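You operate a simulated robot arm through the tools that you are given. There is no shell and no other tool. Be economical: measure what you need, move in short steps, check, and stop when the job is done.

The job below is to be done with a simulated robot arm. You get a single attempt, and the scene is never put back.

## Task
Tighten the belt, set the tension in the green band and seam the sleeve in the cups.
Fine: do belt and tension before you switch the cup seamer on; end with the clutch lever at stop and the switch off; leave the sleeves in the rack.

Only the result counts: the job must be done as asked and must still hold three seconds after the hand-in. Knocking over, shifting, dropping, spilling or breaking anything else fails it.

## Robot
A 6-joint arm with a fingered hand, on a carriage that runs on a rail from [-0.657, 0.001] to [1.483, -0.002] (x, y) and turns from -122 to 211 degrees about z. Base frame: it is fixed where the carriage stands at the start and does not move with it; the origin is on the floor, on the carriage's upright axis, x ahead of it, y to its left, z up. Units: m, degrees, N and s.
Its first joint turns from -166.0 to 166.0 degrees. Places, roughly: belt lever [0.6, 0.5, 0.7]; cream sleeve [1.5, 0.5, 0.75]; cup seamer switch [1.2, 0.5, 0.7]; cup seamer tension knob [0.9, 0.8, 0.9]; grey sleeve [1.5, 0.75, 0.75]; red sleeve [1.5, 0.5, 0.75]. Payload 4 kg.
The tool frame sits at the grasp point between the pads (the TCP): z along the fingers, y along the line on which they close. The tips reach 0.026 m beyond it. Largest opening 0.132 m; the body of the gripper starts 0.073 m behind the TCP. The gripper is a hand of 4 fingers: y runs from the thumb to the fingers, the wrist lies at [0, 0, -0.239] in the tool frame, and closing takes about 1.5 s.
Orientation is that of the tool frame in the base frame, as a unit quaternion [x, y, z, w]. With the fingers straight down and closing along the base's y, the tool's x points along the base's -x, its y along +y and its z along -z.

## Interface
- The arm moves only by the tool drive_tool. Its argument "moves" is a list of rows, each a list of 6 numbers: the turn, a rotation vector about the base's x, y, z in degrees, then the shift along the base's x, y, z in m. In form: [[rx, ry, rz, x, y, z], ...]. A call has 1 to 8 rows; each row shifts and turns the commanded pose from where the row before left it. "hand" is the opening, from 0 (shut) to 1 (fully open), set as the call begins (left out, the last holds). Rows are played at 5 a second. More than 0.05 m and 8.6 degrees between two rows, or a gripper value outside its range, and nothing of the call is played. A pose out of reach is approached as far as the arm can. The call stops where the force on the tool passes 40 N (or 10 N more than at its start, if that is more) or the arm is blocked; 0.2 s more then pass. Each finger travels about 0.045 m/s and halts on what it meets, pressing with about 25 N; the grip force reading is that of the motor and also rises with nothing between the fingers. The clock runs only during rows and for 0.2 s after the last one: add rows that do not move to give the fingers time. It gives the time, the measured TCP pose, the force on the tool (base axes), the opening and the grip force at its end, in the units of the frame above (readings bear some noise), with the torque about the TCP (base axes, N m) and any sound that the robot's microphone picked up.
- Cameras (640 x 400 px; columns grow to the right, rows downward): "scene" is now at [0.3232, 0.2051, 1.284]; the picture's right is [0.20, -0.98, 0.00], its down [-0.67, -0.13, -0.73] and it looks along [0.72, 0.14, -0.68] (base axes); focal length 249 px, centre (320, 200). "wrist" rides on the gripper at [0.068, 0.002, -0.097] in the tool frame; the picture's right is [-0.03, 1.00, 0.00], its down [-0.82, -0.02, -0.58] and it looks along [-0.58, -0.01, 0.82] (tool axes); focal length 270 px, centre (320, 200).
- snapshot(camera): a new picture of that camera. It takes no simulated time.
- move_column(by): slides the trunk up (or, below 0, down) by that many m; the arm and the scene camera ride with it, the base frame stays. It gives what a move gives, with no picture.
- base_move(legs): drives the robot by 1 to 6 legs, each [ahead, left, turn to the left] in m, m and degrees, along the robot's own axes; the way and the turn of a leg run together, so that a leg with both is an arc; at most 1.5 m and 180 degrees a leg. The arm and the cameras ride along, it lands a little off, and it stops where it bumps. It keeps to its track: a leg is cut to what the track allows. It gives what a move gives.
- move_fingers(finger1, finger2, finger3, thumb_bend): sets how far each is bent, from 0 (flat) to 1 (curled in); at 0.3 the hand is open as for a grip, at 0.7 the pads meet at the TCP. One left out holds its place. A second passes; each finger stops where it meets its share of the squeeze, and holds until it gets a number again. A gripper value or a shape takes the hand back. It gives what a move gives, with no picture; readings hold the bend of each and the force on the fingers (four entries, about 0 where the hand has none), thumb and palm.
- hand_shape(shape): the hand has 4 fingers and takes this shape, open, in about a second: jaw (thumb against the fingers, like two jaws); tri (thumb and two fingers); tip (a fingertip pinch); poke (one finger out to press); point (the index stretched); flat (the hand flat); cup (the hand cupped); fist (a fist). The gripper value then closes the fingers along that shape, each until it touches; the sizes above hold for jaw. It gives what a move gives, with no picture.
- aim_head(pan, tilt): turns the head with the scene camera to pan (to the left, within 143 degrees either way) and tilt (down, from -29 to 69), counted from straight ahead of the robot. It gives what a move gives.
- point_at(camera, pixels): for up to 12 pixels [column, row] of the newest picture of that camera ("zoom" is the newest enlarged one), the place [x, y, z] in the base frame of the surface seen there, good to about 0.002 m. It takes no simulated time.
- close_up(camera, box): a new picture of the part [left, top, right, bottom] of that camera's present view, enlarged. It takes no simulated time.
- close_job(): hands the job in; it is judged then, once.

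Work in short steps. Measure before you move; look again where a grasp or a placing could have gone wrong, and mend it. You have 80 turns and 48 pictures in all, those below and enlarged ones among them. Open the gripper and draw the arm clear of the work before you hand the job in, unless the task says otherwise; then end with one line.

The tools are called as name(argument=value, ...) on one line, values as JSON. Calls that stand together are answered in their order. drive_tool: Moves the arm, as the interface text tells. Its arguments: {"type":"object","properties":{"moves":{"type":"array","items":{"type":"array","items":{"type":"number"}}},"hand":{"type":"number"}},"required":["moves"]} The other tools are called the same way: move_column (by) slides the trunk up or down; hand_shape (shape) gives the hand a shape; move_fingers (finger1, finger2, finger3, thumb_bend) moves the fingers one by one; base_move (legs) drives the base; aim_head (pan, tilt) turns the head that bears the scene camera; snapshot (camera) takes a picture; point_at (camera, pixels) gives the place of the surface under pixels of a picture; close_up (camera, box) takes an enlarged picture of a part of a camera's view; close_job () hands the job in.

At the start:

```text
time: 0.0
eef_pos: [0.7423, 0.1028, 1.0362]
orientation: [0.0, 1.0, 0.0, 0.002]
wrist_force: [0.1, 0.8, 0.2]
moment: [0.02, -0.02, 0.01]
grip_width: 0.132
finger_force: 0.1
shape: jaw
bend: [0.3, 0.3, 0.3, 0.3]
finger forces: [0.0, 0.0, 0.1, 0.0, 0.0, 0.0]
trunk travel left (down, up): [-0.3, 0.328]
robot x, y, heading: [0.0009, -0.0009, -0.1]
head pan, tilt: [11.4, 43.1]
```

scene: 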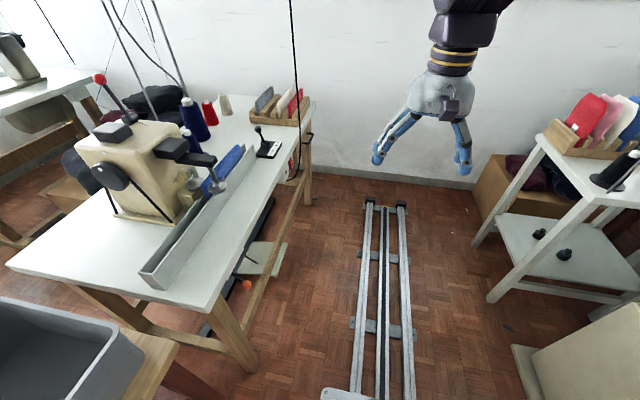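
wrist: 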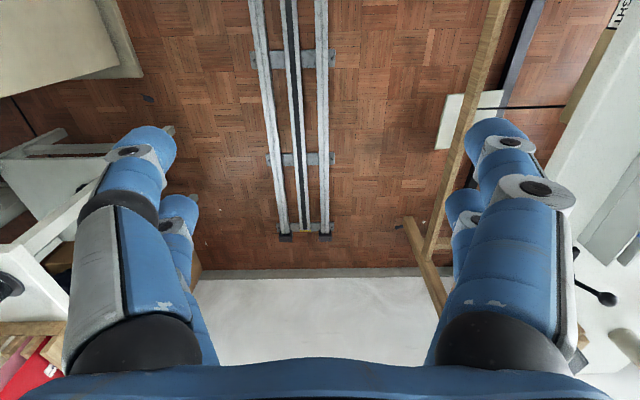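

The scene shows the bench to the left with the machine near (150,170), a small lever at (265,145) and the sleeve rack at (280,105). I turn the head toward the bench for a better view.

aim_head(pan=50, tilt=40)

snapshot(camera="scene")

```text
time: 1.1
eef_pos: [0.7415, 0.1024, 1.0368]
orientation: [-0.001, 1.0, 0.0, 0.002]
wrist_force: [-0.2, -0.4, 0.7]
moment: [0.02, -0.03, 0.02]
grip_width: 0.1318
finger_force: 0.2
shape: jaw
bend: [0.3, 0.3, 0.3, 0.3]
finger forces: [0.0, 0.0, 0.1, 0.0, 0.0, 0.0]
trunk travel left (down, up): [-0.3, 0.328]
robot x, y, heading: [0.0002, 0.0, 0.3]
head pan, tilt: [50.0, 40.0]
```

```text
45 pictures are left
```

scene: 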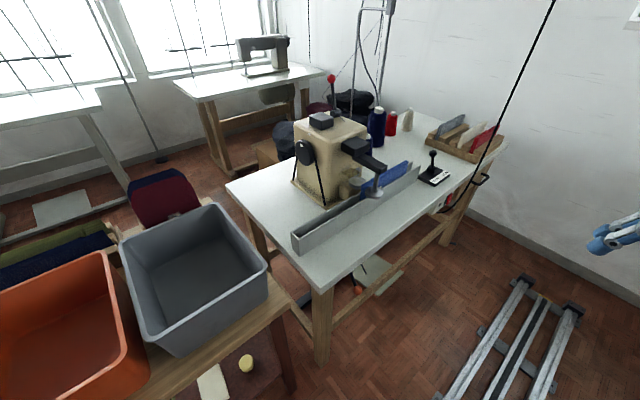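

The machine sits at (335,160). I'll drive along the rail to bring the camera abreast of the bench and look straight at it.

base_move(legs=[[0.7, 0, 0]])

aim_head(pan=75, tilt=40)

snapshot(camera="scene")

```text
time: 4.8
eef_pos: [1.431, 0.1018, 1.0362]
orientation: [0.0, 1.0, 0.0, 0.001]
wrist_force: [0.2, -0.7, -0.6]
moment: [0.02, -0.01, -0.02]
grip_width: 0.1319
finger_force: 0.1
shape: jaw
bend: [0.3, 0.3, 0.3, 0.3]
finger forces: [0.0, 0.1, 0.1, 0.0, 0.1, 0.1]
trunk travel left (down, up): [-0.3, 0.328]
robot x, y, heading: [0.6877, 0.0017, 0.4]
head pan, tilt: [50.0, 40.0]
```

```text
time: 5.7
eef_pos: [1.4325, 0.1003, 1.0362]
orientation: [0.0, 1.0, -0.001, 0.0]
wrist_force: [1.0, 0.2, 0.3]
moment: [-0.01, -0.05, -0.03]
grip_width: 0.1317
finger_force: 0.0
shape: jaw
bend: [0.3, 0.3, 0.3, 0.3]
finger forces: [0.0, 0.0, 0.0, 0.0, 0.0, 0.0]
trunk travel left (down, up): [-0.3, 0.328]
robot x, y, heading: [0.6927, -0.0003, 0.0]
head pan, tilt: [75.0, 40.0]
```

```text
44 pictures are left
```

scene: 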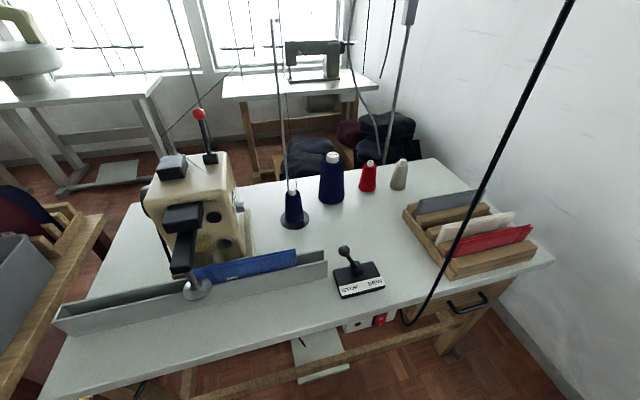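

I see the clutch lever (350,265) with a STOP/SEW plate and the red switch under the table edge (380,320). I take close-ups of the machine and of the switch.

close_up(camera="scene", box=[120, 90, 330, 300])

point_at(camera="scene", pixels=[[200, 113], [210, 158], [172, 163], [188, 215], [213, 215], [197, 290], [250, 265], [346, 250], [358, 285], [380, 320], [320, 262], [60, 318]])

close_up(camera="scene", box=[310, 230, 420, 340])

```text
1.90 times, centred on (225, 195) of scene
```

zoom: 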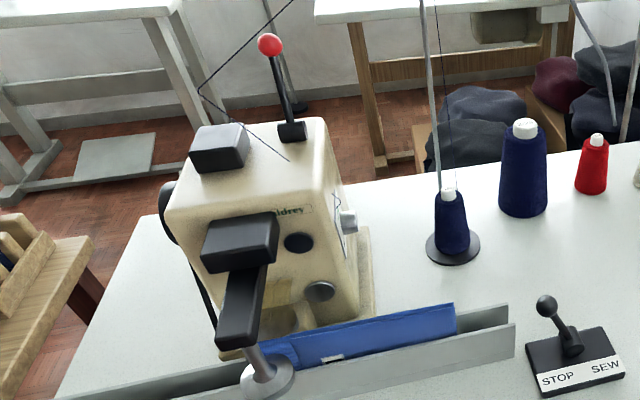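

```text
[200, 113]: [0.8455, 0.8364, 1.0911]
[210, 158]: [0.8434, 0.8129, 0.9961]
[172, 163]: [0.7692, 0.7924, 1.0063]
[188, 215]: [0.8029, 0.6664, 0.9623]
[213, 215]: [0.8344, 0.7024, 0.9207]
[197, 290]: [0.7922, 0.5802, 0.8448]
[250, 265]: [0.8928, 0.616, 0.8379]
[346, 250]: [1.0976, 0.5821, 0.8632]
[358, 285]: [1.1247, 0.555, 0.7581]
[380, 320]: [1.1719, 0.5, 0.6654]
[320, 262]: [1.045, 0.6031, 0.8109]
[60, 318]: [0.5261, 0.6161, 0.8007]
```

```text
3.64 times, centred on (365, 285) of scene
```

zoom: 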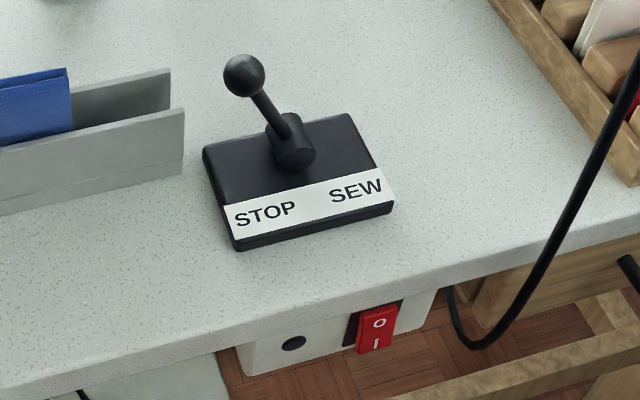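

The tension knob seems to be on the right side of the machine (zoom (348,222)). I drive to the right end of the rail and look back to see that side face.

base_move(legs=[[0.5, 0, 0]])

aim_head(pan=130, tilt=28)

snapshot(camera="scene")

```text
time: 8.7
eef_pos: [1.9272, 0.1035, 1.0378]
orientation: [-0.002, 1.0, 0.0, 0.001]
wrist_force: [0.4, 0.0, 0.1]
moment: [0.02, 0.0, -0.02]
grip_width: 0.1318
finger_force: 0.1
shape: jaw
bend: [0.3, 0.3, 0.3, 0.3]
finger forces: [0.0, 0.1, 0.0, 0.1, 0.0, 0.0]
trunk travel left (down, up): [-0.3, 0.328]
robot x, y, heading: [1.1835, -0.0055, 0.3]
head pan, tilt: [75.0, 40.0]
```

```text
time: 9.9
eef_pos: [1.9275, 0.1035, 1.0369]
orientation: [-0.002, 1.0, -0.001, 0.001]
wrist_force: [0.1, 0.5, -0.3]
moment: [-0.01, 0.01, 0.01]
grip_width: 0.1319
finger_force: 0.0
shape: jaw
bend: [0.3, 0.3, 0.3, 0.3]
finger forces: [0.0, 0.0, 0.0, 0.0, 0.1, 0.1]
trunk travel left (down, up): [-0.3, 0.328]
robot x, y, heading: [1.1882, -0.0033, 0.2]
head pan, tilt: [130.0, 28.0]
```

```text
41 pictures are left
```

scene: 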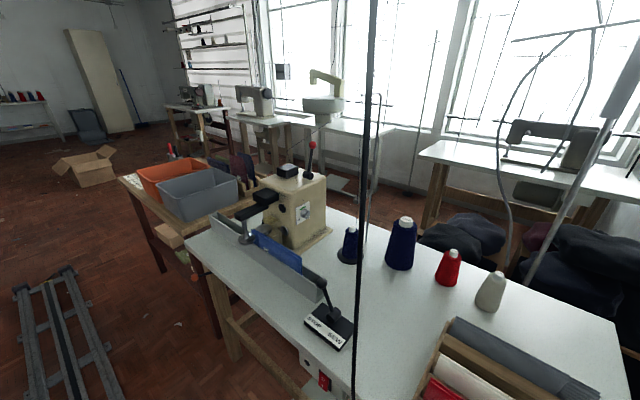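

The gauge and knob are near (302,215). I zoom in there.

close_up(camera="scene", box=[270, 170, 350, 250])

close_up(camera="scene", box=[210, 150, 370, 350])

```text
5.00 times, centred on (310, 210) of scene
```

zoom: 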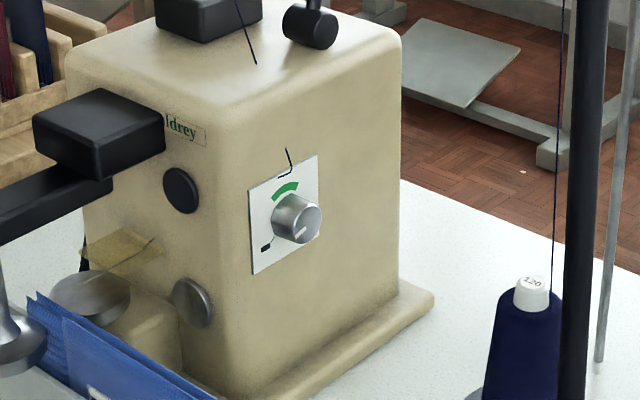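

```text
2.00 times, centred on (290, 250) of scene
```

zoom: 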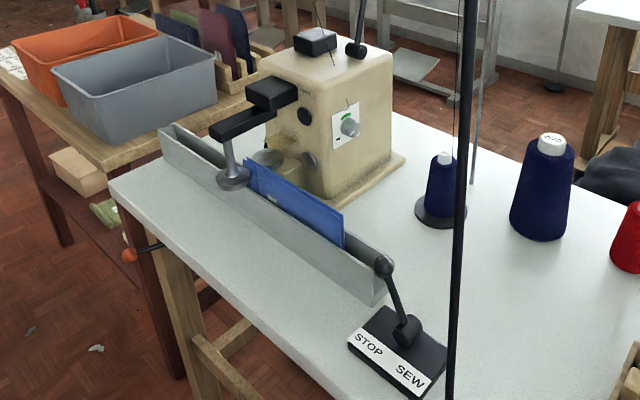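

The knob sits on the machine's right face (zoom (348,128)), with the belt lever's orange ball under the left table end (130,255). I measure these and the obstacles.

point_at(camera="zoom", pixels=[[350, 128], [338, 140], [354, 103], [333, 146], [444, 157], [438, 208], [550, 140], [130, 255], [155, 246], [384, 265], [404, 328], [467, 200]])

close_up(camera="scene", box=[295, 200, 319, 224])

point_at(camera="scene", pixels=[[488, 290], [448, 267], [400, 245], [371, 60], [365, 200], [355, 360], [350, 230], [312, 143], [325, 380]])

```text
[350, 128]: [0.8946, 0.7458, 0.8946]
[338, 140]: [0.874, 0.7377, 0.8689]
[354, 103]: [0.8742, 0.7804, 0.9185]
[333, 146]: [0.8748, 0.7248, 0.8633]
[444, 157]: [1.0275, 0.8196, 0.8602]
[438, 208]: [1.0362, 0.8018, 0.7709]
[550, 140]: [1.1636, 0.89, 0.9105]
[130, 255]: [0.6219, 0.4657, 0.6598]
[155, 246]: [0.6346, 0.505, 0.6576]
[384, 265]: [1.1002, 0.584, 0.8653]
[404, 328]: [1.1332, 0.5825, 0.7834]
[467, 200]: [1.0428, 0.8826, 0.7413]
```

```text
16.00 times, centred on (307, 212) of scene
```

zoom: 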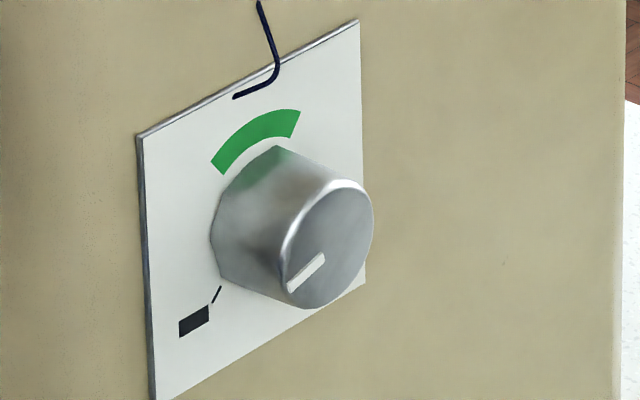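

```text
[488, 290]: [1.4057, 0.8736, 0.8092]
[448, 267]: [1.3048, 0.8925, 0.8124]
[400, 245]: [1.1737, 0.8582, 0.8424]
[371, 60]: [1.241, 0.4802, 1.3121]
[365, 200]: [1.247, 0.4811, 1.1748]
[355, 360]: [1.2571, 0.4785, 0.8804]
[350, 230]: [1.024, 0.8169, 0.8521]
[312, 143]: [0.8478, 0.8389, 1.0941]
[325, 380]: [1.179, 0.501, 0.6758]
```

The knob axis is along +x near y≈0.75, z≈0.89; there's a hanging cord at (1.25,0.48). I sample the dial marks, then go left and look at the belt lever.

point_at(camera="zoom", pixels=[[216, 168], [252, 134], [295, 118], [217, 293], [192, 322], [145, 140], [358, 25], [155, 390], [300, 277], [322, 258], [345, 190], [330, 245]])

base_move(legs=[[-1.1, 0, 0]])

move_column(by=-0.25)

aim_head(pan=55, tilt=40)

snapshot(camera="scene")

```text
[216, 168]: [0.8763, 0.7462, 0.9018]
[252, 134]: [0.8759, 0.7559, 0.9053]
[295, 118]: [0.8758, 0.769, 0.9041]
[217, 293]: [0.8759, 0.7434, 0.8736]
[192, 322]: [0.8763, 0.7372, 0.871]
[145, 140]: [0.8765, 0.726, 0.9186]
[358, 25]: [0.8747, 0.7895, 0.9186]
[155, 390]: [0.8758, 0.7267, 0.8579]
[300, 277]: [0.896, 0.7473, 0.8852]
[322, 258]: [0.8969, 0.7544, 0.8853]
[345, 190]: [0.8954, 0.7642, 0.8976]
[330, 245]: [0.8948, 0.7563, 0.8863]
```

```text
time: 15.6
eef_pos: [0.8186, 0.1039, 1.0365]
orientation: [-0.001, 1.0, 0.001, 0.001]
wrist_force: [-0.5, -0.3, 0.1]
moment: [0.02, 0.01, 0.0]
grip_width: 0.132
finger_force: 0.0
shape: jaw
bend: [0.3, 0.3, 0.3, 0.3]
finger forces: [0.0, 0.0, 0.0, 0.0, 0.0, 0.0]
trunk travel left (down, up): [-0.3, 0.328]
robot x, y, heading: [0.0729, -0.0018, 0.3]
head pan, tilt: [130.0, 28.0]
```

```text
time: 18.2
eef_pos: [0.8182, 0.1037, 0.787]
orientation: [-0.001, 1.0, 0.001, 0.001]
wrist_force: [-0.3, 0.0, 0.7]
moment: [0.01, 0.0, 0.03]
grip_width: 0.1319
finger_force: 0.0
shape: jaw
bend: [0.3, 0.3, 0.3, 0.3]
finger forces: [0.0, 0.1, 0.1, 0.0, 0.1, 0.0]
trunk travel left (down, up): [-0.05, 0.578]
robot x, y, heading: [0.0785, -0.0025, -0.1]
head pan, tilt: [130.0, 28.0]
```

```text
time: 19.6
eef_pos: [0.8186, 0.1035, 0.7862]
orientation: [-0.001, 1.0, 0.0, 0.0]
wrist_force: [1.0, -0.6, -1.2]
moment: [-0.01, 0.0, 0.04]
grip_width: 0.132
finger_force: 0.0
shape: jaw
bend: [0.3, 0.3, 0.3, 0.3]
finger forces: [0.0, 0.0, 0.1, 0.0, 0.0, 0.0]
trunk travel left (down, up): [-0.05, 0.578]
robot x, y, heading: [0.0756, 0.0007, 0.1]
head pan, tilt: [55.0, 40.0]
```

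```text
37 pictures are left
```

scene: 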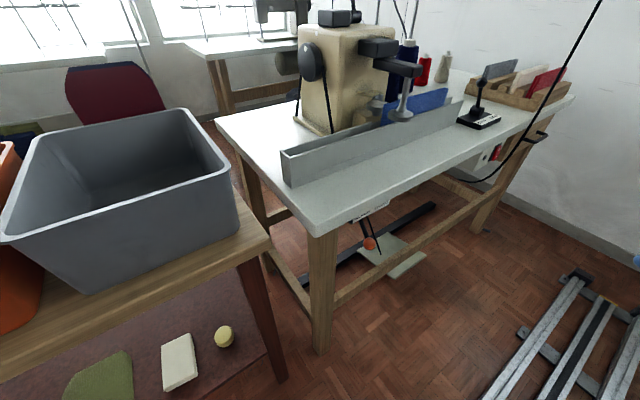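

The belt lever with orange ball hangs under the table's front at (370,240). I zoom in and measure.

close_up(camera="scene", box=[320, 190, 420, 290])

point_at(camera="zoom", pixels=[[310, 343], [283, 240], [180, 215], [260, 150], [410, 95], [350, 250], [390, 330]])

```text
4.00 times, centred on (370, 240) of scene
```

zoom: 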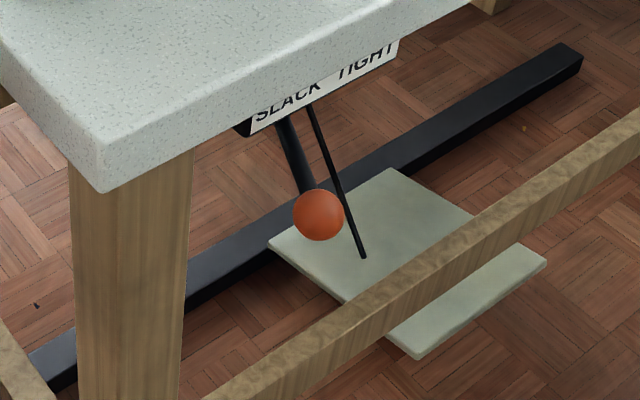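

```text
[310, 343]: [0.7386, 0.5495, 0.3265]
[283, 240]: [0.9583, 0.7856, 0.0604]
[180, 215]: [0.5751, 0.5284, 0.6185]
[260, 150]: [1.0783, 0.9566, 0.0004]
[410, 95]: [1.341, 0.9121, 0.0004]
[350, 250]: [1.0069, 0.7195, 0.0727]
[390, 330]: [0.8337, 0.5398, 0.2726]
```

The lever has SLACK (left) and TIGHT (right) marks; ball at zoom (318,214). I measure its parts and take a lower view.

point_at(camera="zoom", pixels=[[318, 214], [303, 175], [285, 130], [255, 128], [290, 105], [365, 65], [395, 55], [335, 180], [362, 255], [320, 80], [312, 110]])

base_move(legs=[[0.25, 0, 0]])

move_column(by=-0.05)

aim_head(pan=75, tilt=45)

snapshot(camera="scene")

```text
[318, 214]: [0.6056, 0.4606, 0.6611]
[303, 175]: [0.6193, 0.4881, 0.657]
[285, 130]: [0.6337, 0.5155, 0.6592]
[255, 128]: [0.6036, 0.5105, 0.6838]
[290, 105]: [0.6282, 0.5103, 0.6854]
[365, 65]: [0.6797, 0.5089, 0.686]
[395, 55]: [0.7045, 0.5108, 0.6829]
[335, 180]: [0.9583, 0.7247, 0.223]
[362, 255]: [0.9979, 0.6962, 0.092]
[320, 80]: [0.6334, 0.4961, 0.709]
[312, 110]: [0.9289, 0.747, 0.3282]
```

```text
time: 21.5
eef_pos: [1.0676, 0.1017, 0.7873]
orientation: [0.0, 1.0, 0.0, 0.001]
wrist_force: [0.1, -0.9, -0.8]
moment: [0.01, -0.01, 0.0]
grip_width: 0.1318
finger_force: 0.0
shape: jaw
bend: [0.3, 0.3, 0.3, 0.3]
finger forces: [0.1, 0.0, 0.1, 0.0, 0.1, 0.0]
trunk travel left (down, up): [-0.05, 0.578]
robot x, y, heading: [0.3245, -0.0007, 0.0]
head pan, tilt: [55.0, 40.0]
```

```text
time: 22.4
eef_pos: [1.0678, 0.1026, 0.7368]
orientation: [0.0, 1.0, 0.0, 0.001]
wrist_force: [-0.4, 0.2, 0.0]
moment: [0.02, -0.01, -0.01]
grip_width: 0.1318
finger_force: 0.0
shape: jaw
bend: [0.3, 0.3, 0.3, 0.3]
finger forces: [0.0, 0.1, 0.1, 0.0, 0.1, 0.0]
trunk travel left (down, up): [0.0, 0.628]
robot x, y, heading: [0.3288, -0.0008, 0.2]
head pan, tilt: [55.0, 40.0]
```

```text
time: 23.2
eef_pos: [1.0675, 0.1023, 0.7365]
orientation: [0.0, 1.0, 0.0, 0.001]
wrist_force: [-1.2, -0.6, 1.2]
moment: [0.0, 0.02, -0.01]
grip_width: 0.1316
finger_force: 0.0
shape: jaw
bend: [0.3, 0.3, 0.3, 0.3]
finger forces: [0.0, 0.0, 0.1, 0.0, 0.1, 0.0]
trunk travel left (down, up): [0.0, 0.628]
robot x, y, heading: [0.3283, -0.0007, 0.4]
head pan, tilt: [75.0, 45.0]
```

```text
35 pictures are left
```

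scene: 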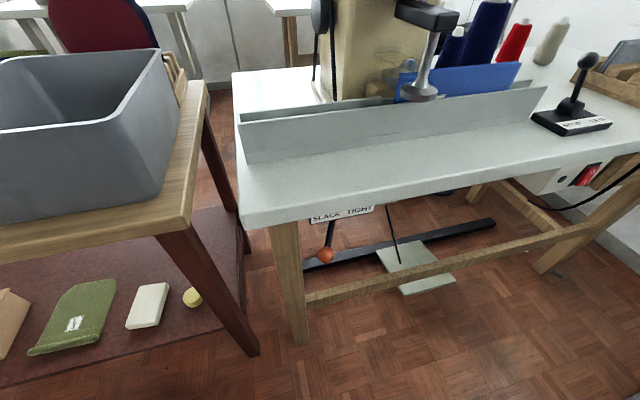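

The lever is a horizontal arm swinging about a vertical pivot; the ball must go from x≈0.615 to ≈0.695. I measure the neighbouring bench and lever again.

point_at(camera="scene", pixels=[[326, 255], [331, 240], [332, 228], [185, 222], [60, 250], [240, 185], [245, 220], [250, 228], [175, 125], [180, 180], [100, 205], [640, 140]])

close_up(camera="scene", box=[280, 180, 400, 290])

```text
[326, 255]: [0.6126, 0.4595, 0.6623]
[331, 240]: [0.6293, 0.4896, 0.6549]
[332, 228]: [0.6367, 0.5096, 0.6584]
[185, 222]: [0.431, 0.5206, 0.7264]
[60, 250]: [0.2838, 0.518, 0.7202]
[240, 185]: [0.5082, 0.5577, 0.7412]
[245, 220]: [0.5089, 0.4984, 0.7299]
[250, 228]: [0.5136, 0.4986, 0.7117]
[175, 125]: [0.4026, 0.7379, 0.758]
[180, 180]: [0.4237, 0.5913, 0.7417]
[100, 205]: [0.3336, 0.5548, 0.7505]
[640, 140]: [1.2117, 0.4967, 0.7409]
```

```text
3.64 times, centred on (340, 235) of scene
```

zoom: 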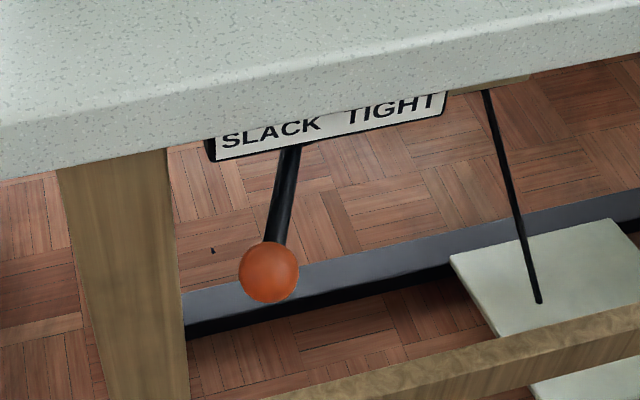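

Benches start at y≈0.5, so the approach corridor in front is free. I raise the trunk a bit and move the carriage to about x=-0.1.

move_column(by=0.2)

base_move(legs=[[-0.43, 0, 0]])

drive_tool(moves=[[0, 0, 8, 0, 0.04, 0], [0, 0, 8, 0, 0.04, 0], [0, 0, 8, 0, 0.04, 0], [0, 0, 8, 0, 0.04, 0], [0, 0, 8, 0, 0.04, 0], [0, 0, 8, 0, 0, 0], [0, 0, 8, 0, 0, 0], [0, 0, 8, 0, 0, 0]])

```text
time: 25.4
eef_pos: [1.067, 0.1023, 0.937]
orientation: [0.0, 1.0, 0.0, 0.001]
wrist_force: [-0.2, 0.2, 0.0]
moment: [-0.01, 0.01, -0.02]
grip_width: 0.132
finger_force: 0.1
shape: jaw
bend: [0.3, 0.3, 0.3, 0.3]
finger forces: [0.0, 0.0, 0.0, 0.0, 0.0, 0.0]
trunk travel left (down, up): [-0.2, 0.428]
robot x, y, heading: [0.3276, 0.0005, 0.1]
head pan, tilt: [75.0, 45.0]
```

```text
time: 28.0
eef_pos: [0.6383, 0.1023, 0.9375]
orientation: [-0.001, 1.0, 0.0, 0.0]
wrist_force: [0.0, -0.3, 0.9]
moment: [0.0, 0.01, 0.0]
grip_width: 0.1318
finger_force: 0.1
shape: jaw
bend: [0.3, 0.3, 0.3, 0.3]
finger forces: [0.1, 0.1, 0.0, 0.0, 0.1, 0.1]
trunk travel left (down, up): [-0.2, 0.428]
robot x, y, heading: [-0.1072, -0.0006, 0.2]
head pan, tilt: [75.0, 45.0]
```

```text
time: 29.8
eef_pos: [0.6377, 0.3045, 0.9368]
orientation: [-0.532, 0.847, 0.001, 0.001]
wrist_force: [-1.2, -0.9, 0.5]
moment: [0.02, 0.01, 0.01]
grip_width: 0.1319
finger_force: 0.1
shape: jaw
bend: [0.3, 0.3, 0.3, 0.3]
finger forces: [0.1, 0.1, 0.0, 0.1, 0.0, 0.0]
trunk travel left (down, up): [-0.2, 0.428]
robot x, y, heading: [-0.1075, 0.0001, 0.2]
head pan, tilt: [75.0, 45.0]
```

The hand is turned 64°; I turn the remaining 26°, tilt it 24° towards the bench, and go to a point in front of the ball.

drive_tool(moves=[[0, 0, 8, 0, 0, -0.04], [0, 0, 8, 0, 0, -0.04], [0, 0, 8, 0, 0.02, -0.03], [0, 0, 2, 0, 0.02, -0.03], [8, 0, 0, -0.01, 0.015, -0.03], [8, 0, 0, -0.01, 0, -0.03], [8, 0, 0, -0.003, 0, -0.03], [0, 0, 0, 0, 0, -0.02]], hand=0.75)

snapshot(camera="wrist")

```text
time: 31.6
eef_pos: [0.6182, 0.3631, 0.711]
orientation: [-0.697, 0.701, 0.108, 0.109]
wrist_force: [-0.1, -0.5, 0.1]
moment: [0.01, 0.0, 0.0]
grip_width: 0.0992
finger_force: 0.0
shape: jaw
bend: [0.63, 0.63, 0.63, 0.51]
finger forces: [0.1, 0.1, 0.1, 0.0, 0.0, 0.1]
out of reach, approached as far as the arm can: row 7, 8
trunk travel left (down, up): [-0.2, 0.428]
robot x, y, heading: [-0.1025, 0.0006, 0.1]
head pan, tilt: [75.0, 45.0]
```

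```text
33 pictures are left
```

wrist: 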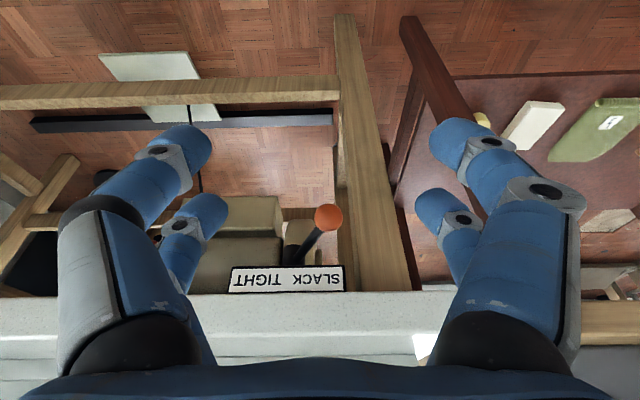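

The ball is at (328,217) between the finger and thumb; the last rows were out of reach, so I lower the trunk by 0.055 to bring TCP to z≈0.657.

move_column(by=-0.055)

drive_tool(moves=[[0, 0, 0, 0, 0.035, 0], [0, 0, 0, 0, 0.035, 0]])

snapshot(camera="wrist")

```text
time: 32.6
eef_pos: [0.6183, 0.3632, 0.656]
orientation: [-0.697, 0.701, 0.109, 0.11]
wrist_force: [0.0, 0.4, -0.3]
moment: [0.02, -0.02, 0.0]
grip_width: 0.0995
finger_force: 0.1
shape: jaw
bend: [0.63, 0.63, 0.63, 0.51]
finger forces: [0.1, 0.0, 0.1, 0.0, 0.0, 0.0]
trunk travel left (down, up): [-0.145, 0.483]
robot x, y, heading: [-0.1016, 0.0012, -0.0]
head pan, tilt: [75.0, 45.0]
```

```text
time: 33.2
eef_pos: [0.6182, 0.4327, 0.656]
orientation: [-0.697, 0.701, 0.109, 0.11]
wrist_force: [-0.1, 0.0, -1.2]
moment: [0.02, 0.01, 0.03]
grip_width: 0.0994
finger_force: 0.0
shape: jaw
bend: [0.63, 0.63, 0.63, 0.51]
finger forces: [0.0, 0.1, 0.1, 0.0, 0.0, 0.0]
trunk travel left (down, up): [-0.145, 0.483]
robot x, y, heading: [-0.1033, 0.0003, 0.0]
head pan, tilt: [75.0, 45.0]
```

```text
32 pictures are left
```

wrist: 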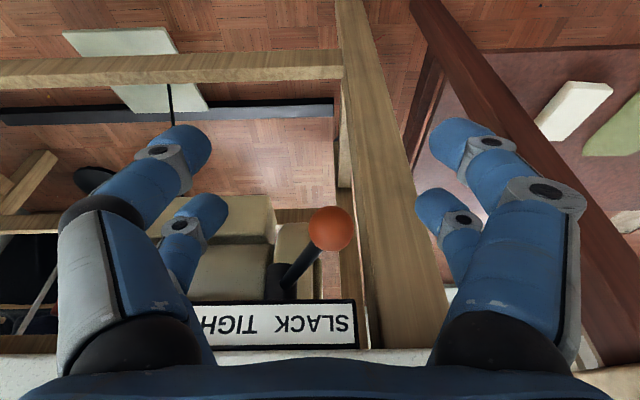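

Ball at (330,228), still ~0.03 ahead of the TCP. I advance 0.03, narrow the hand into a cage around the ball, and give the fingers time.

drive_tool(moves=[[0, 0, 0, -0.003, 0.03, 0], [0, 0, 0, 0, 0, 0], [0, 0, 0, 0, 0, 0], [0, 0, 0, 0, 0, 0], [0, 0, 0, 0, 0, 0], [0, 0, 0, 0, 0, 0]], hand=0.35)

snapshot(camera="wrist")

```text
time: 34.6
eef_pos: [0.6151, 0.4634, 0.656]
orientation: [-0.697, 0.7, 0.109, 0.111]
wrist_force: [-0.1, 1.1, -0.2]
moment: [0.02, 0.02, 0.04]
grip_width: 0.0464
finger_force: 0.0
shape: jaw
bend: [0.73, 0.73, 0.73, 0.7]
finger forces: [0.0, 0.0, 0.0, 0.0, 0.0, 0.0]
trunk travel left (down, up): [-0.145, 0.483]
robot x, y, heading: [-0.1046, 0.0011, -0.2]
head pan, tilt: [75.0, 45.0]
```

```text
31 pictures are left
```

wrist: 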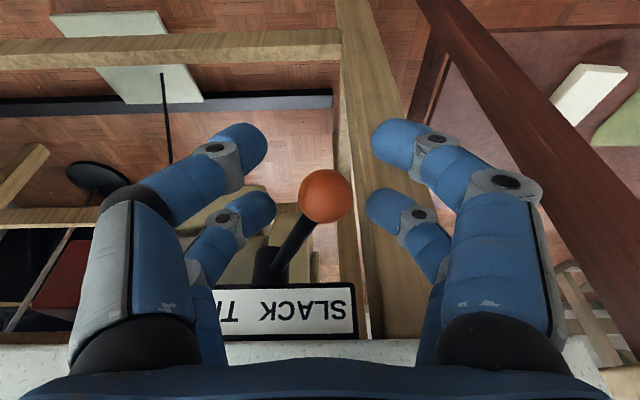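

The ball (325,195) sits within the cage. I drag toward +x in small steps.

drive_tool(moves=[[0, 0, 0, 0.015, 0, 0], [0, 0, 0, 0.015, -0.003, 0], [0, 0, 0, 0.015, -0.003, 0], [0, 0, 0, 0.015, 0, 0], [0, 0, 0, 0.015, 0.003, 0], [0, 0, 0, 0.015, 0.003, 0]])

snapshot(camera="wrist")

```text
time: 36.0
eef_pos: [0.7046, 0.4629, 0.6563]
orientation: [-0.697, 0.701, 0.109, 0.11]
wrist_force: [0.1, 0.6, 0.1]
moment: [-0.04, 0.0, 0.01]
grip_width: 0.0467
finger_force: 0.1
shape: jaw
bend: [0.73, 0.73, 0.73, 0.7]
finger forces: [0.0, 0.8, 0.0, 0.0, 0.1, 0.0]
trunk travel left (down, up): [-0.145, 0.483]
robot x, y, heading: [-0.1057, 0.0005, 0.0]
head pan, tilt: [75.0, 45.0]
```

```text
30 pictures are left
```

wrist: 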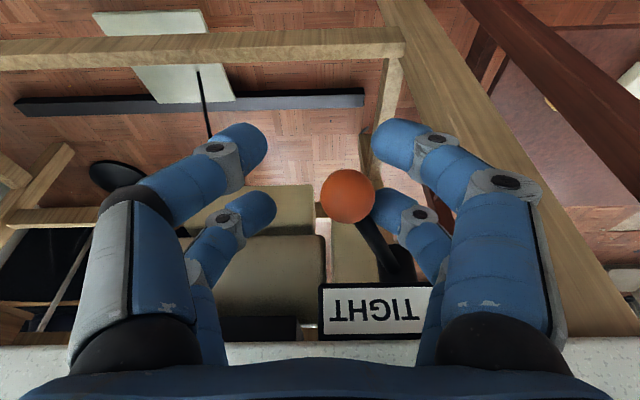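

The lever has swung over to TIGHT; I push a bit further until it meets its stop.

drive_tool(moves=[[0, 0, 0, 0.008, 0.003, 0], [0, 0, 0, 0.006, 0.003, 0], [0, 0, 0, 0.006, 0.003, 0]])

```text
time: 36.8
eef_pos: [0.7244, 0.4692, 0.6548]
orientation: [-0.697, 0.7, 0.109, 0.108]
wrist_force: [-13.2, -20.2, -4.6]
moment: [-0.25, -0.17, 1.19]
grip_width: 0.0539
finger_force: 0.0
shape: jaw
bend: [0.73, 0.7, 0.73, 0.7]
finger forces: [2.9, 17.2, 0.0, 0.0, 0.0, 0.2]
trunk travel left (down, up): [-0.145, 0.483]
robot x, y, heading: [-0.1046, -0.0022, 0.1]
head pan, tilt: [75.0, 45.0]
```

The force rose to ~24 N: the lever is at its stop. I back off, open, and withdraw, then check.

drive_tool(moves=[[0, 0, 0, -0.012, -0.003, 0], [0, 0, 0, 0, -0.01, 0], [0, 0, 0, 0, 0, 0], [0, 0, 0, 0, -0.04, 0], [0, 0, 0, 0, -0.04, 0], [0, 0, 0, 0, -0.03, 0.02], [0, 0, 0, 0, 0, 0.05], [0, 0, 0, 0, 0, 0.05]], hand=0.7)

snapshot(camera="wrist")

```text
time: 38.6
eef_pos: [0.7126, 0.3498, 0.7754]
orientation: [-0.697, 0.7, 0.11, 0.109]
wrist_force: [-0.4, 0.5, -0.4]
moment: [-0.02, 0.0, -0.03]
grip_width: 0.0921
finger_force: 0.1
shape: jaw
bend: [0.68, 0.68, 0.68, 0.58]
finger forces: [0.0, 0.0, 0.1, 0.0, 0.1, 0.0]
trunk travel left (down, up): [-0.145, 0.483]
robot x, y, heading: [-0.1061, 0.0, 0.3]
head pan, tilt: [75.0, 45.0]
```

```text
29 pictures are left
```

wrist: 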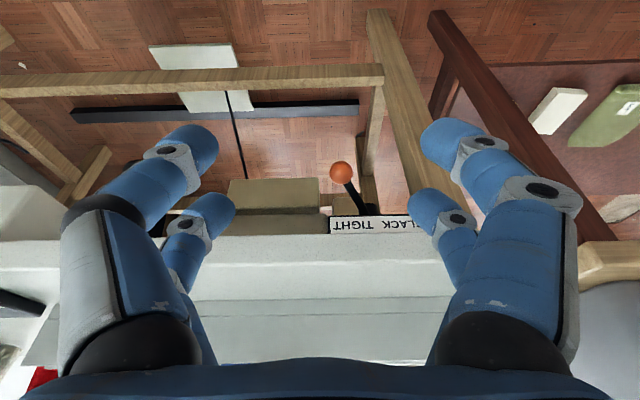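

The lever stands at TIGHT. Next is the knob: I raise the trunk, undo the tilt, and bring the hand nearer so the carriage can move right without touching the hanging cord at (1.25,0.48).

move_column(by=0.35)

drive_tool(moves=[[-8, 0, 0, -0.04, 0, 0], [-8, 0, 0, -0.04, 0, 0], [-8, 0, 0, -0.04, 0.01, 0], [0, 0, 0, -0.04, 0.01, 0], [0, 0, 0, -0.04, 0.01, 0], [0, 0, 0, -0.04, 0.01, 0]])

base_move(legs=[[0.5, 0, 0]])

aim_head(pan=65, tilt=38)

snapshot(camera="scene")

```text
time: 42.0
eef_pos: [0.7132, 0.349, 1.1251]
orientation: [-0.697, 0.7, 0.109, 0.109]
wrist_force: [-0.2, -0.3, 0.3]
moment: [0.02, 0.0, -0.05]
grip_width: 0.0921
finger_force: 0.0
shape: jaw
bend: [0.68, 0.68, 0.68, 0.58]
finger forces: [0.1, 0.1, 0.0, 0.0, 0.0, 0.0]
trunk travel left (down, up): [-0.495, 0.133]
robot x, y, heading: [-0.0999, -0.0002, 0.2]
head pan, tilt: [75.0, 45.0]
```

```text
time: 43.4
eef_pos: [0.4719, 0.3893, 1.1268]
orientation: [-0.705, 0.708, -0.038, -0.038]
wrist_force: [-0.9, -0.3, -0.3]
moment: [-0.01, 0.01, 0.0]
grip_width: 0.0922
finger_force: 0.1
shape: jaw
bend: [0.68, 0.68, 0.68, 0.58]
finger forces: [0.0, 0.0, 0.1, 0.0, 0.0, 0.0]
trunk travel left (down, up): [-0.495, 0.133]
robot x, y, heading: [-0.1027, -0.0007, -0.1]
head pan, tilt: [75.0, 45.0]
```

```text
time: 46.3
eef_pos: [0.9641, 0.3918, 1.1263]
orientation: [0.707, -0.705, 0.039, 0.038]
wrist_force: [-0.4, -0.3, -0.1]
moment: [0.0, -0.01, -0.01]
grip_width: 0.092
finger_force: 0.0
shape: jaw
bend: [0.68, 0.68, 0.68, 0.58]
finger forces: [0.0, 0.0, 0.0, 0.0, 0.0, 0.0]
trunk travel left (down, up): [-0.495, 0.133]
robot x, y, heading: [0.3939, 0.0001, 0.4]
head pan, tilt: [75.0, 45.0]
```

```text
time: 47.0
eef_pos: [0.9642, 0.3925, 1.1262]
orientation: [0.707, -0.705, 0.039, 0.038]
wrist_force: [-0.3, 0.0, 0.7]
moment: [0.02, 0.02, 0.01]
grip_width: 0.0918
finger_force: 0.0
shape: jaw
bend: [0.68, 0.68, 0.68, 0.58]
finger forces: [0.0, 0.0, 0.0, 0.0, 0.0, 0.1]
trunk travel left (down, up): [-0.495, 0.133]
robot x, y, heading: [0.3943, -0.003, 0.5]
head pan, tilt: [65.0, 38.0]
```

```text
28 pictures are left
```

scene: 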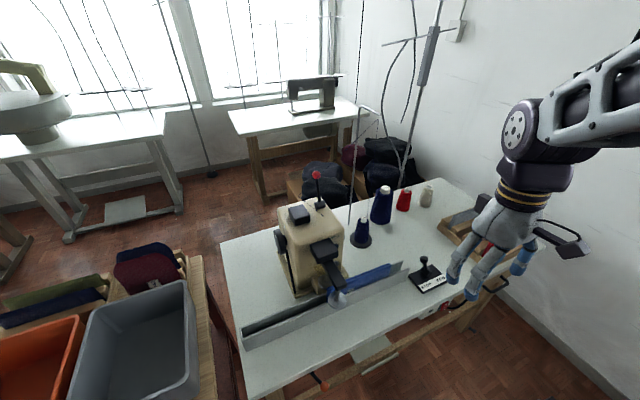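

The hand is at (0.964,0.392,1.126), clear. I move it left/back over the bench at this height, so that the next carriage move passes left of the cord.

drive_tool(moves=[[6, 0, 0, -0.03, 0.03, 0], [0, 0, 0, -0.035, 0.03, 0], [0, 0, 0, -0.035, 0.03, 0], [0, 0, 0, -0.035, 0.03, 0], [0, 0, 0, -0.035, 0.03, 0], [0, 0, 0, -0.03, 0.02, 0]])

base_move(legs=[[0.3, 0, 0]])

hand_shape(shape="tip")

snapshot(camera="wrist")

```text
time: 48.4
eef_pos: [0.7656, 0.5609, 1.1253]
orientation: [-0.706, 0.708, -0.002, 0.0]
wrist_force: [-0.3, 0.1, 0.6]
moment: [-0.02, 0.0, 0.0]
grip_width: 0.092
finger_force: 0.2
shape: jaw
bend: [0.68, 0.68, 0.68, 0.58]
finger forces: [0.0, 0.0, 0.0, 0.0, 0.1, 0.0]
trunk travel left (down, up): [-0.495, 0.133]
robot x, y, heading: [0.3942, -0.0023, 0.5]
head pan, tilt: [65.0, 38.0]
```

```text
time: 50.5
eef_pos: [1.0636, 0.5616, 1.1269]
orientation: [0.708, -0.706, 0.002, 0.0]
wrist_force: [1.3, -0.3, 0.8]
moment: [0.01, -0.02, 0.02]
grip_width: 0.0921
finger_force: 0.0
shape: jaw
bend: [0.68, 0.68, 0.68, 0.58]
finger forces: [0.0, 0.0, 0.0, 0.0, 0.0, 0.1]
trunk travel left (down, up): [-0.495, 0.133]
robot x, y, heading: [0.6924, -0.004, 0.4]
head pan, tilt: [65.0, 38.0]
```

```text
time: 51.4
eef_pos: [1.0649, 0.561, 1.1272]
orientation: [0.708, -0.706, 0.001, 0.001]
wrist_force: [0.2, 0.3, 1.0]
moment: [-0.02, 0.01, 0.0]
grip_width: 0.1319
finger_force: 0.0
shape: tip
bend: [0.3, 0.3, 0.3, 0.3]
finger forces: [0.0, 0.0, 0.0, 0.0, 0.1, 0.0]
trunk travel left (down, up): [-0.495, 0.133]
robot x, y, heading: [0.6927, -0.0018, 0.4]
head pan, tilt: [65.0, 38.0]
```

```text
27 pictures are left
```

wrist: 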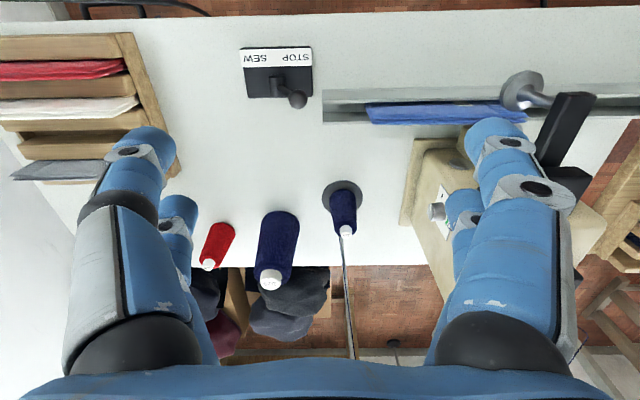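

All clear below. I swing the hand to point along -x (about +y axis by 90°) at this height, easing toward y≈0.69.

drive_tool(moves=[[0, 8, 0, -0.012, 0.015, 0], [0, 8, 0, -0.012, 0.015, 0], [0, 8, 0, -0.012, 0.015, 0], [0, 8, 0, -0.012, 0.015, 0], [0, 8, 0, -0.012, 0.015, 0], [0, 8, 0, -0.012, 0.015, 0], [0, 8, 0, -0.01, 0.015, 0], [0, 8, 0, -0.01, 0.015, 0]])

snapshot(camera="scene")

```text
time: 53.2
eef_pos: [0.972, 0.6818, 1.1273]
orientation: [0.601, -0.599, -0.374, 0.374]
wrist_force: [0.2, 0.2, -0.1]
moment: [0.0, -0.02, 0.03]
grip_width: 0.1317
finger_force: 0.1
shape: tip
bend: [0.3, 0.3, 0.3, 0.3]
finger forces: [0.0, 0.0, 0.1, 0.1, 0.1, 0.1]
trunk travel left (down, up): [-0.495, 0.133]
robot x, y, heading: [0.6907, -0.0023, 0.4]
head pan, tilt: [65.0, 38.0]
```

```text
26 pictures are left
```

scene: 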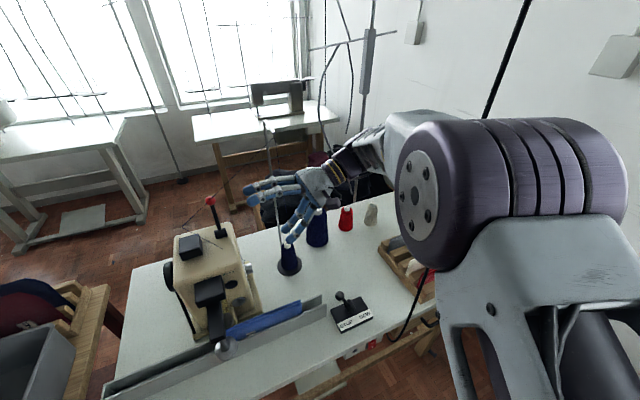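

The hand is 64° pitched, arm elevated. I check clearance between the elbow and the cord.

point_at(camera="scene", pixels=[[620, 180], [590, 210], [500, 120], [430, 180], [495, 90], [425, 280], [390, 125], [420, 125], [340, 165]])

```text
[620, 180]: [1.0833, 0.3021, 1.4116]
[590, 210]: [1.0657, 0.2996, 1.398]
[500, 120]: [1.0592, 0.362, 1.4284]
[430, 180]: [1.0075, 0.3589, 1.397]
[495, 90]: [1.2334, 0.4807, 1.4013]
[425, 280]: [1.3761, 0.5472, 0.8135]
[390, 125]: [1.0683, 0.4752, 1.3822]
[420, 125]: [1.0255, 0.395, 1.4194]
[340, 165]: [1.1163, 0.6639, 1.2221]
```

Clearance is fine (≥0.15 m). Before descending I check the thread stand rod near the small cone.

close_up(camera="scene", box=[160, 100, 360, 300])

point_at(camera="zoom", pixels=[[423, 347], [430, 300], [418, 300], [340, 80], [420, 265], [240, 345], [505, 320]])

```text
2.00 times, centred on (260, 200) of scene
```

zoom: 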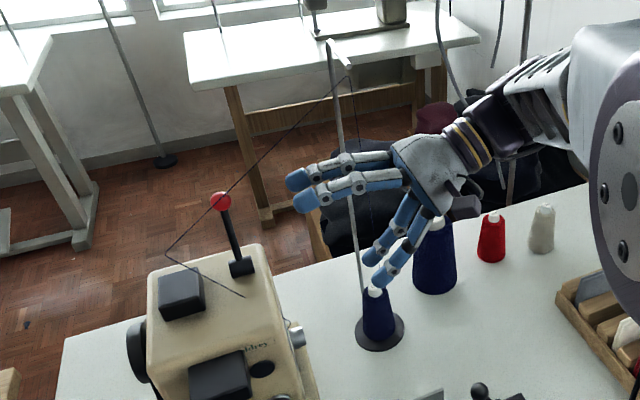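

```text
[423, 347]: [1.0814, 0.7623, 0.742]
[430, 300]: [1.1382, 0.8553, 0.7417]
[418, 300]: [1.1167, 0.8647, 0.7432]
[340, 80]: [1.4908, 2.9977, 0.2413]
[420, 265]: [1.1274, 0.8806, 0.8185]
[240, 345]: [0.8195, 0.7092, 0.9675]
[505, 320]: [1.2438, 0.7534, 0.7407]
```

The rod rises behind the small cone (zoom (360,270)→(332,50)). I measure it precisely.

point_at(camera="zoom", pixels=[[361, 276], [359, 268], [353, 225], [340, 120], [337, 100], [333, 60], [348, 76], [250, 165], [200, 215], [376, 300], [376, 335], [298, 335]])

```text
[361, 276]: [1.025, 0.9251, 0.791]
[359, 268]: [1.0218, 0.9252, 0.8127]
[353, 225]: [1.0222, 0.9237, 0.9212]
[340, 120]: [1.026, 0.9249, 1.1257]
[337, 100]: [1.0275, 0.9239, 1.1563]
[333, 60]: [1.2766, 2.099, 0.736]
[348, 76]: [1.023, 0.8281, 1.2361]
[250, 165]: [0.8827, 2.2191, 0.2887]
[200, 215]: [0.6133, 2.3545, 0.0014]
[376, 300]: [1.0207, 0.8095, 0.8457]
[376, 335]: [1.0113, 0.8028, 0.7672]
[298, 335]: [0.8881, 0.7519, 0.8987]
```

The rod is far back (y=0.925); only a thin thread at y≈0.828 and the cone matter. I finish the pitch, yaw 12° toward the front and roll +20°, and go to y≈0.758, still high.

drive_tool(moves=[[0, 8, 0, 0, 0.015, 0], [0, 8, 0, 0, 0.015, 0], [0, 8, 0, 0, 0.015, 0], [0, 2, -6, 0, 0.015, 0], [0, 0, -6, 0, 0.015, 0], [8, 0, 0, 0, 0, 0], [8, 0, 0, 0, 0, 0], [4, 0, 0, 0, 0, 0]], hand=0.6)

snapshot(camera="wrist")

```text
time: 55.0
eef_pos: [0.9721, 0.7572, 1.127]
orientation: [-0.517, 0.446, 0.636, -0.36]
wrist_force: [0.2, -0.4, -0.7]
moment: [-0.01, -0.02, 0.0]
grip_width: 0.0797
finger_force: 0.1
shape: tip
bend: [0.71, 0.71, 0.71, 0.7]
finger forces: [0.0, 0.1, 0.0, 0.0, 0.0, 0.0]
trunk travel left (down, up): [-0.495, 0.133]
robot x, y, heading: [0.6932, 0.0013, 0.5]
head pan, tilt: [65.0, 38.0]
```

```text
24 pictures are left
```

wrist: 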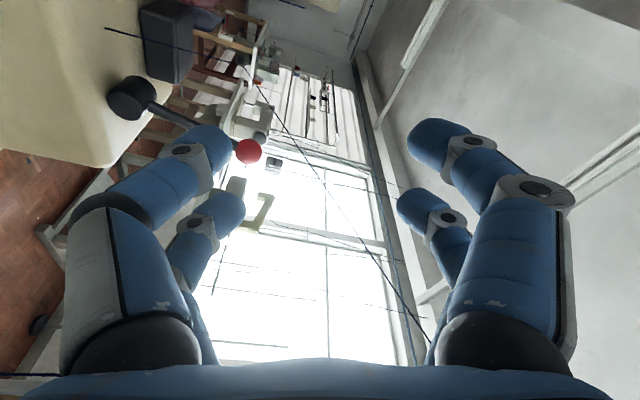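

The pose is as intended (tool axis ≈[-0.98,0.20,0.07]). I lower the trunk 0.239 so the TCP reaches knob height, in two parts.

move_column(by=-0.15)

move_column(by=-0.089)

snapshot(camera="wrist")

snapshot(camera="scene")

```text
time: 56.7
eef_pos: [0.972, 0.7568, 0.9775]
orientation: [-0.517, 0.446, 0.636, -0.36]
wrist_force: [-0.4, 0.2, -0.4]
moment: [0.01, 0.03, -0.01]
grip_width: 0.0798
finger_force: 0.0
shape: tip
bend: [0.71, 0.71, 0.71, 0.7]
finger forces: [0.0, 0.1, 0.1, 0.0, 0.0, 0.0]
trunk travel left (down, up): [-0.345, 0.283]
robot x, y, heading: [0.6936, -0.0018, 0.3]
head pan, tilt: [65.0, 38.0]
```

```text
time: 58.0
eef_pos: [0.972, 0.7573, 0.8884]
orientation: [-0.516, 0.447, 0.635, -0.361]
wrist_force: [-1.0, 0.4, -0.2]
moment: [0.0, -0.01, -0.01]
grip_width: 0.0796
finger_force: 0.0
shape: tip
bend: [0.71, 0.71, 0.71, 0.7]
finger forces: [0.0, 0.0, 0.0, 0.0, 0.0, 0.0]
trunk travel left (down, up): [-0.256, 0.372]
robot x, y, heading: [0.6929, -0.0002, 0.5]
head pan, tilt: [65.0, 38.0]
```

```text
23 pictures are left
```

wrist: 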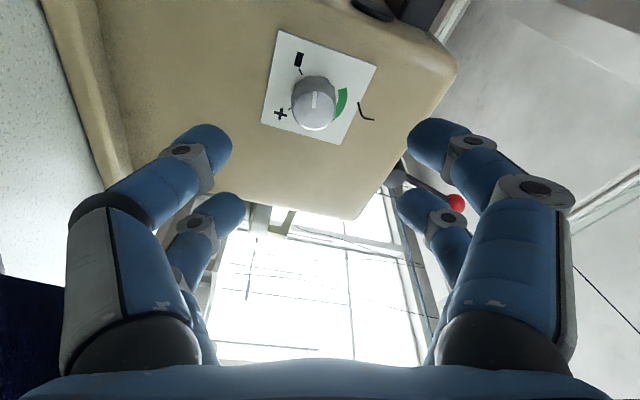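

```text
22 pictures are left
```

scene: 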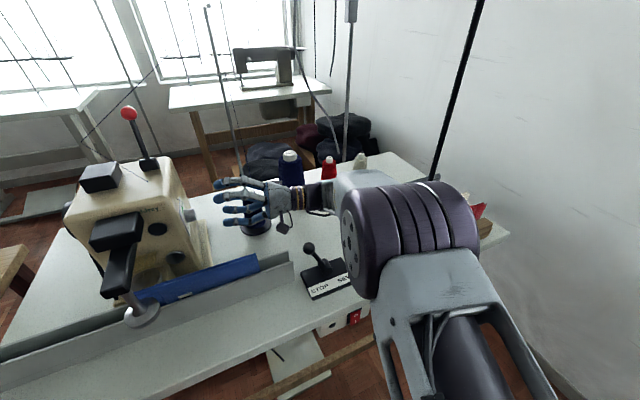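

The wrist view shows the dial: pointer at the "−" tick, green band next. I advance to the knob until tips nearly reach the panel.

drive_tool(moves=[[0, 0, 0, -0.02, -0.001, 0], [0, 0, 0, -0.02, -0.001, 0], [0, 0, 0, -0.015, -0.001, 0], [0, 0, 0, -0.01, 0, 0]])

snapshot(camera="wrist")

```text
time: 59.0
eef_pos: [0.9065, 0.7543, 0.8888]
orientation: [-0.517, 0.446, 0.635, -0.361]
wrist_force: [0.8, -0.4, 0.0]
moment: [0.0, -0.01, 0.02]
grip_width: 0.0799
finger_force: 0.0
shape: tip
bend: [0.71, 0.71, 0.71, 0.7]
finger forces: [0.0, 0.0, 0.0, 0.0, 0.0, 0.0]
trunk travel left (down, up): [-0.256, 0.372]
robot x, y, heading: [0.6968, 0.0007, 0.6]
head pan, tilt: [65.0, 38.0]
```

```text
21 pictures are left
```

wrist: 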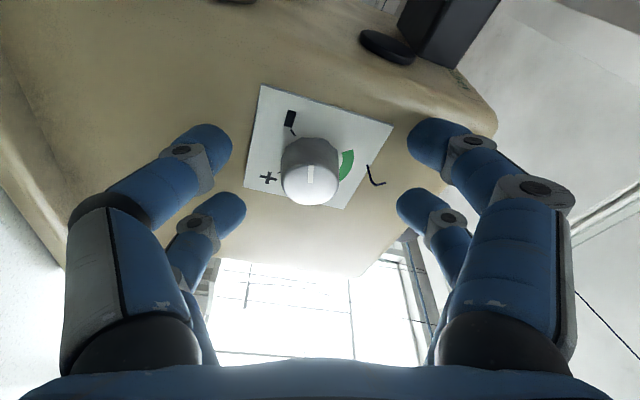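

The knob (310,180) lies centred between the fingertip pairs. I close gently.

drive_tool(moves=[[0, 0, 0, 0, 0, 0], [0, 0, 0, 0, 0, 0], [0, 0, 0, 0, 0, 0], [0, 0, 0, 0, 0, 0], [0, 0, 0, 0, 0, 0], [0, 0, 0, 0, 0, 0], [0, 0, 0, 0, 0, 0]], hand=0.0)

snapshot(camera="wrist")

```text
time: 60.6
eef_pos: [0.9069, 0.7533, 0.8898]
orientation: [-0.518, 0.445, 0.636, -0.36]
wrist_force: [-1.2, -5.7, 6.6]
moment: [0.0, 0.13, 0.44]
grip_width: 0.002
finger_force: 25.5
shape: tip
bend: [0.68, 0.65, 0.72, 0.72]
finger forces: [30.2, 23.9, 24.2, 0.1, 0.1, 0.1]
trunk travel left (down, up): [-0.256, 0.372]
robot x, y, heading: [0.6927, 0.0031, 0.5]
head pan, tilt: [65.0, 38.0]
```

```text
20 pictures are left
```

wrist: 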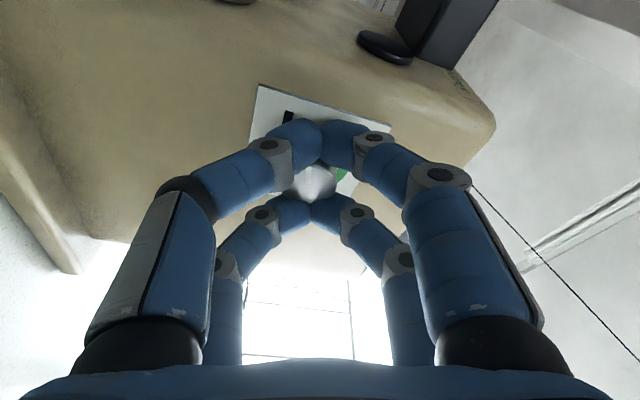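

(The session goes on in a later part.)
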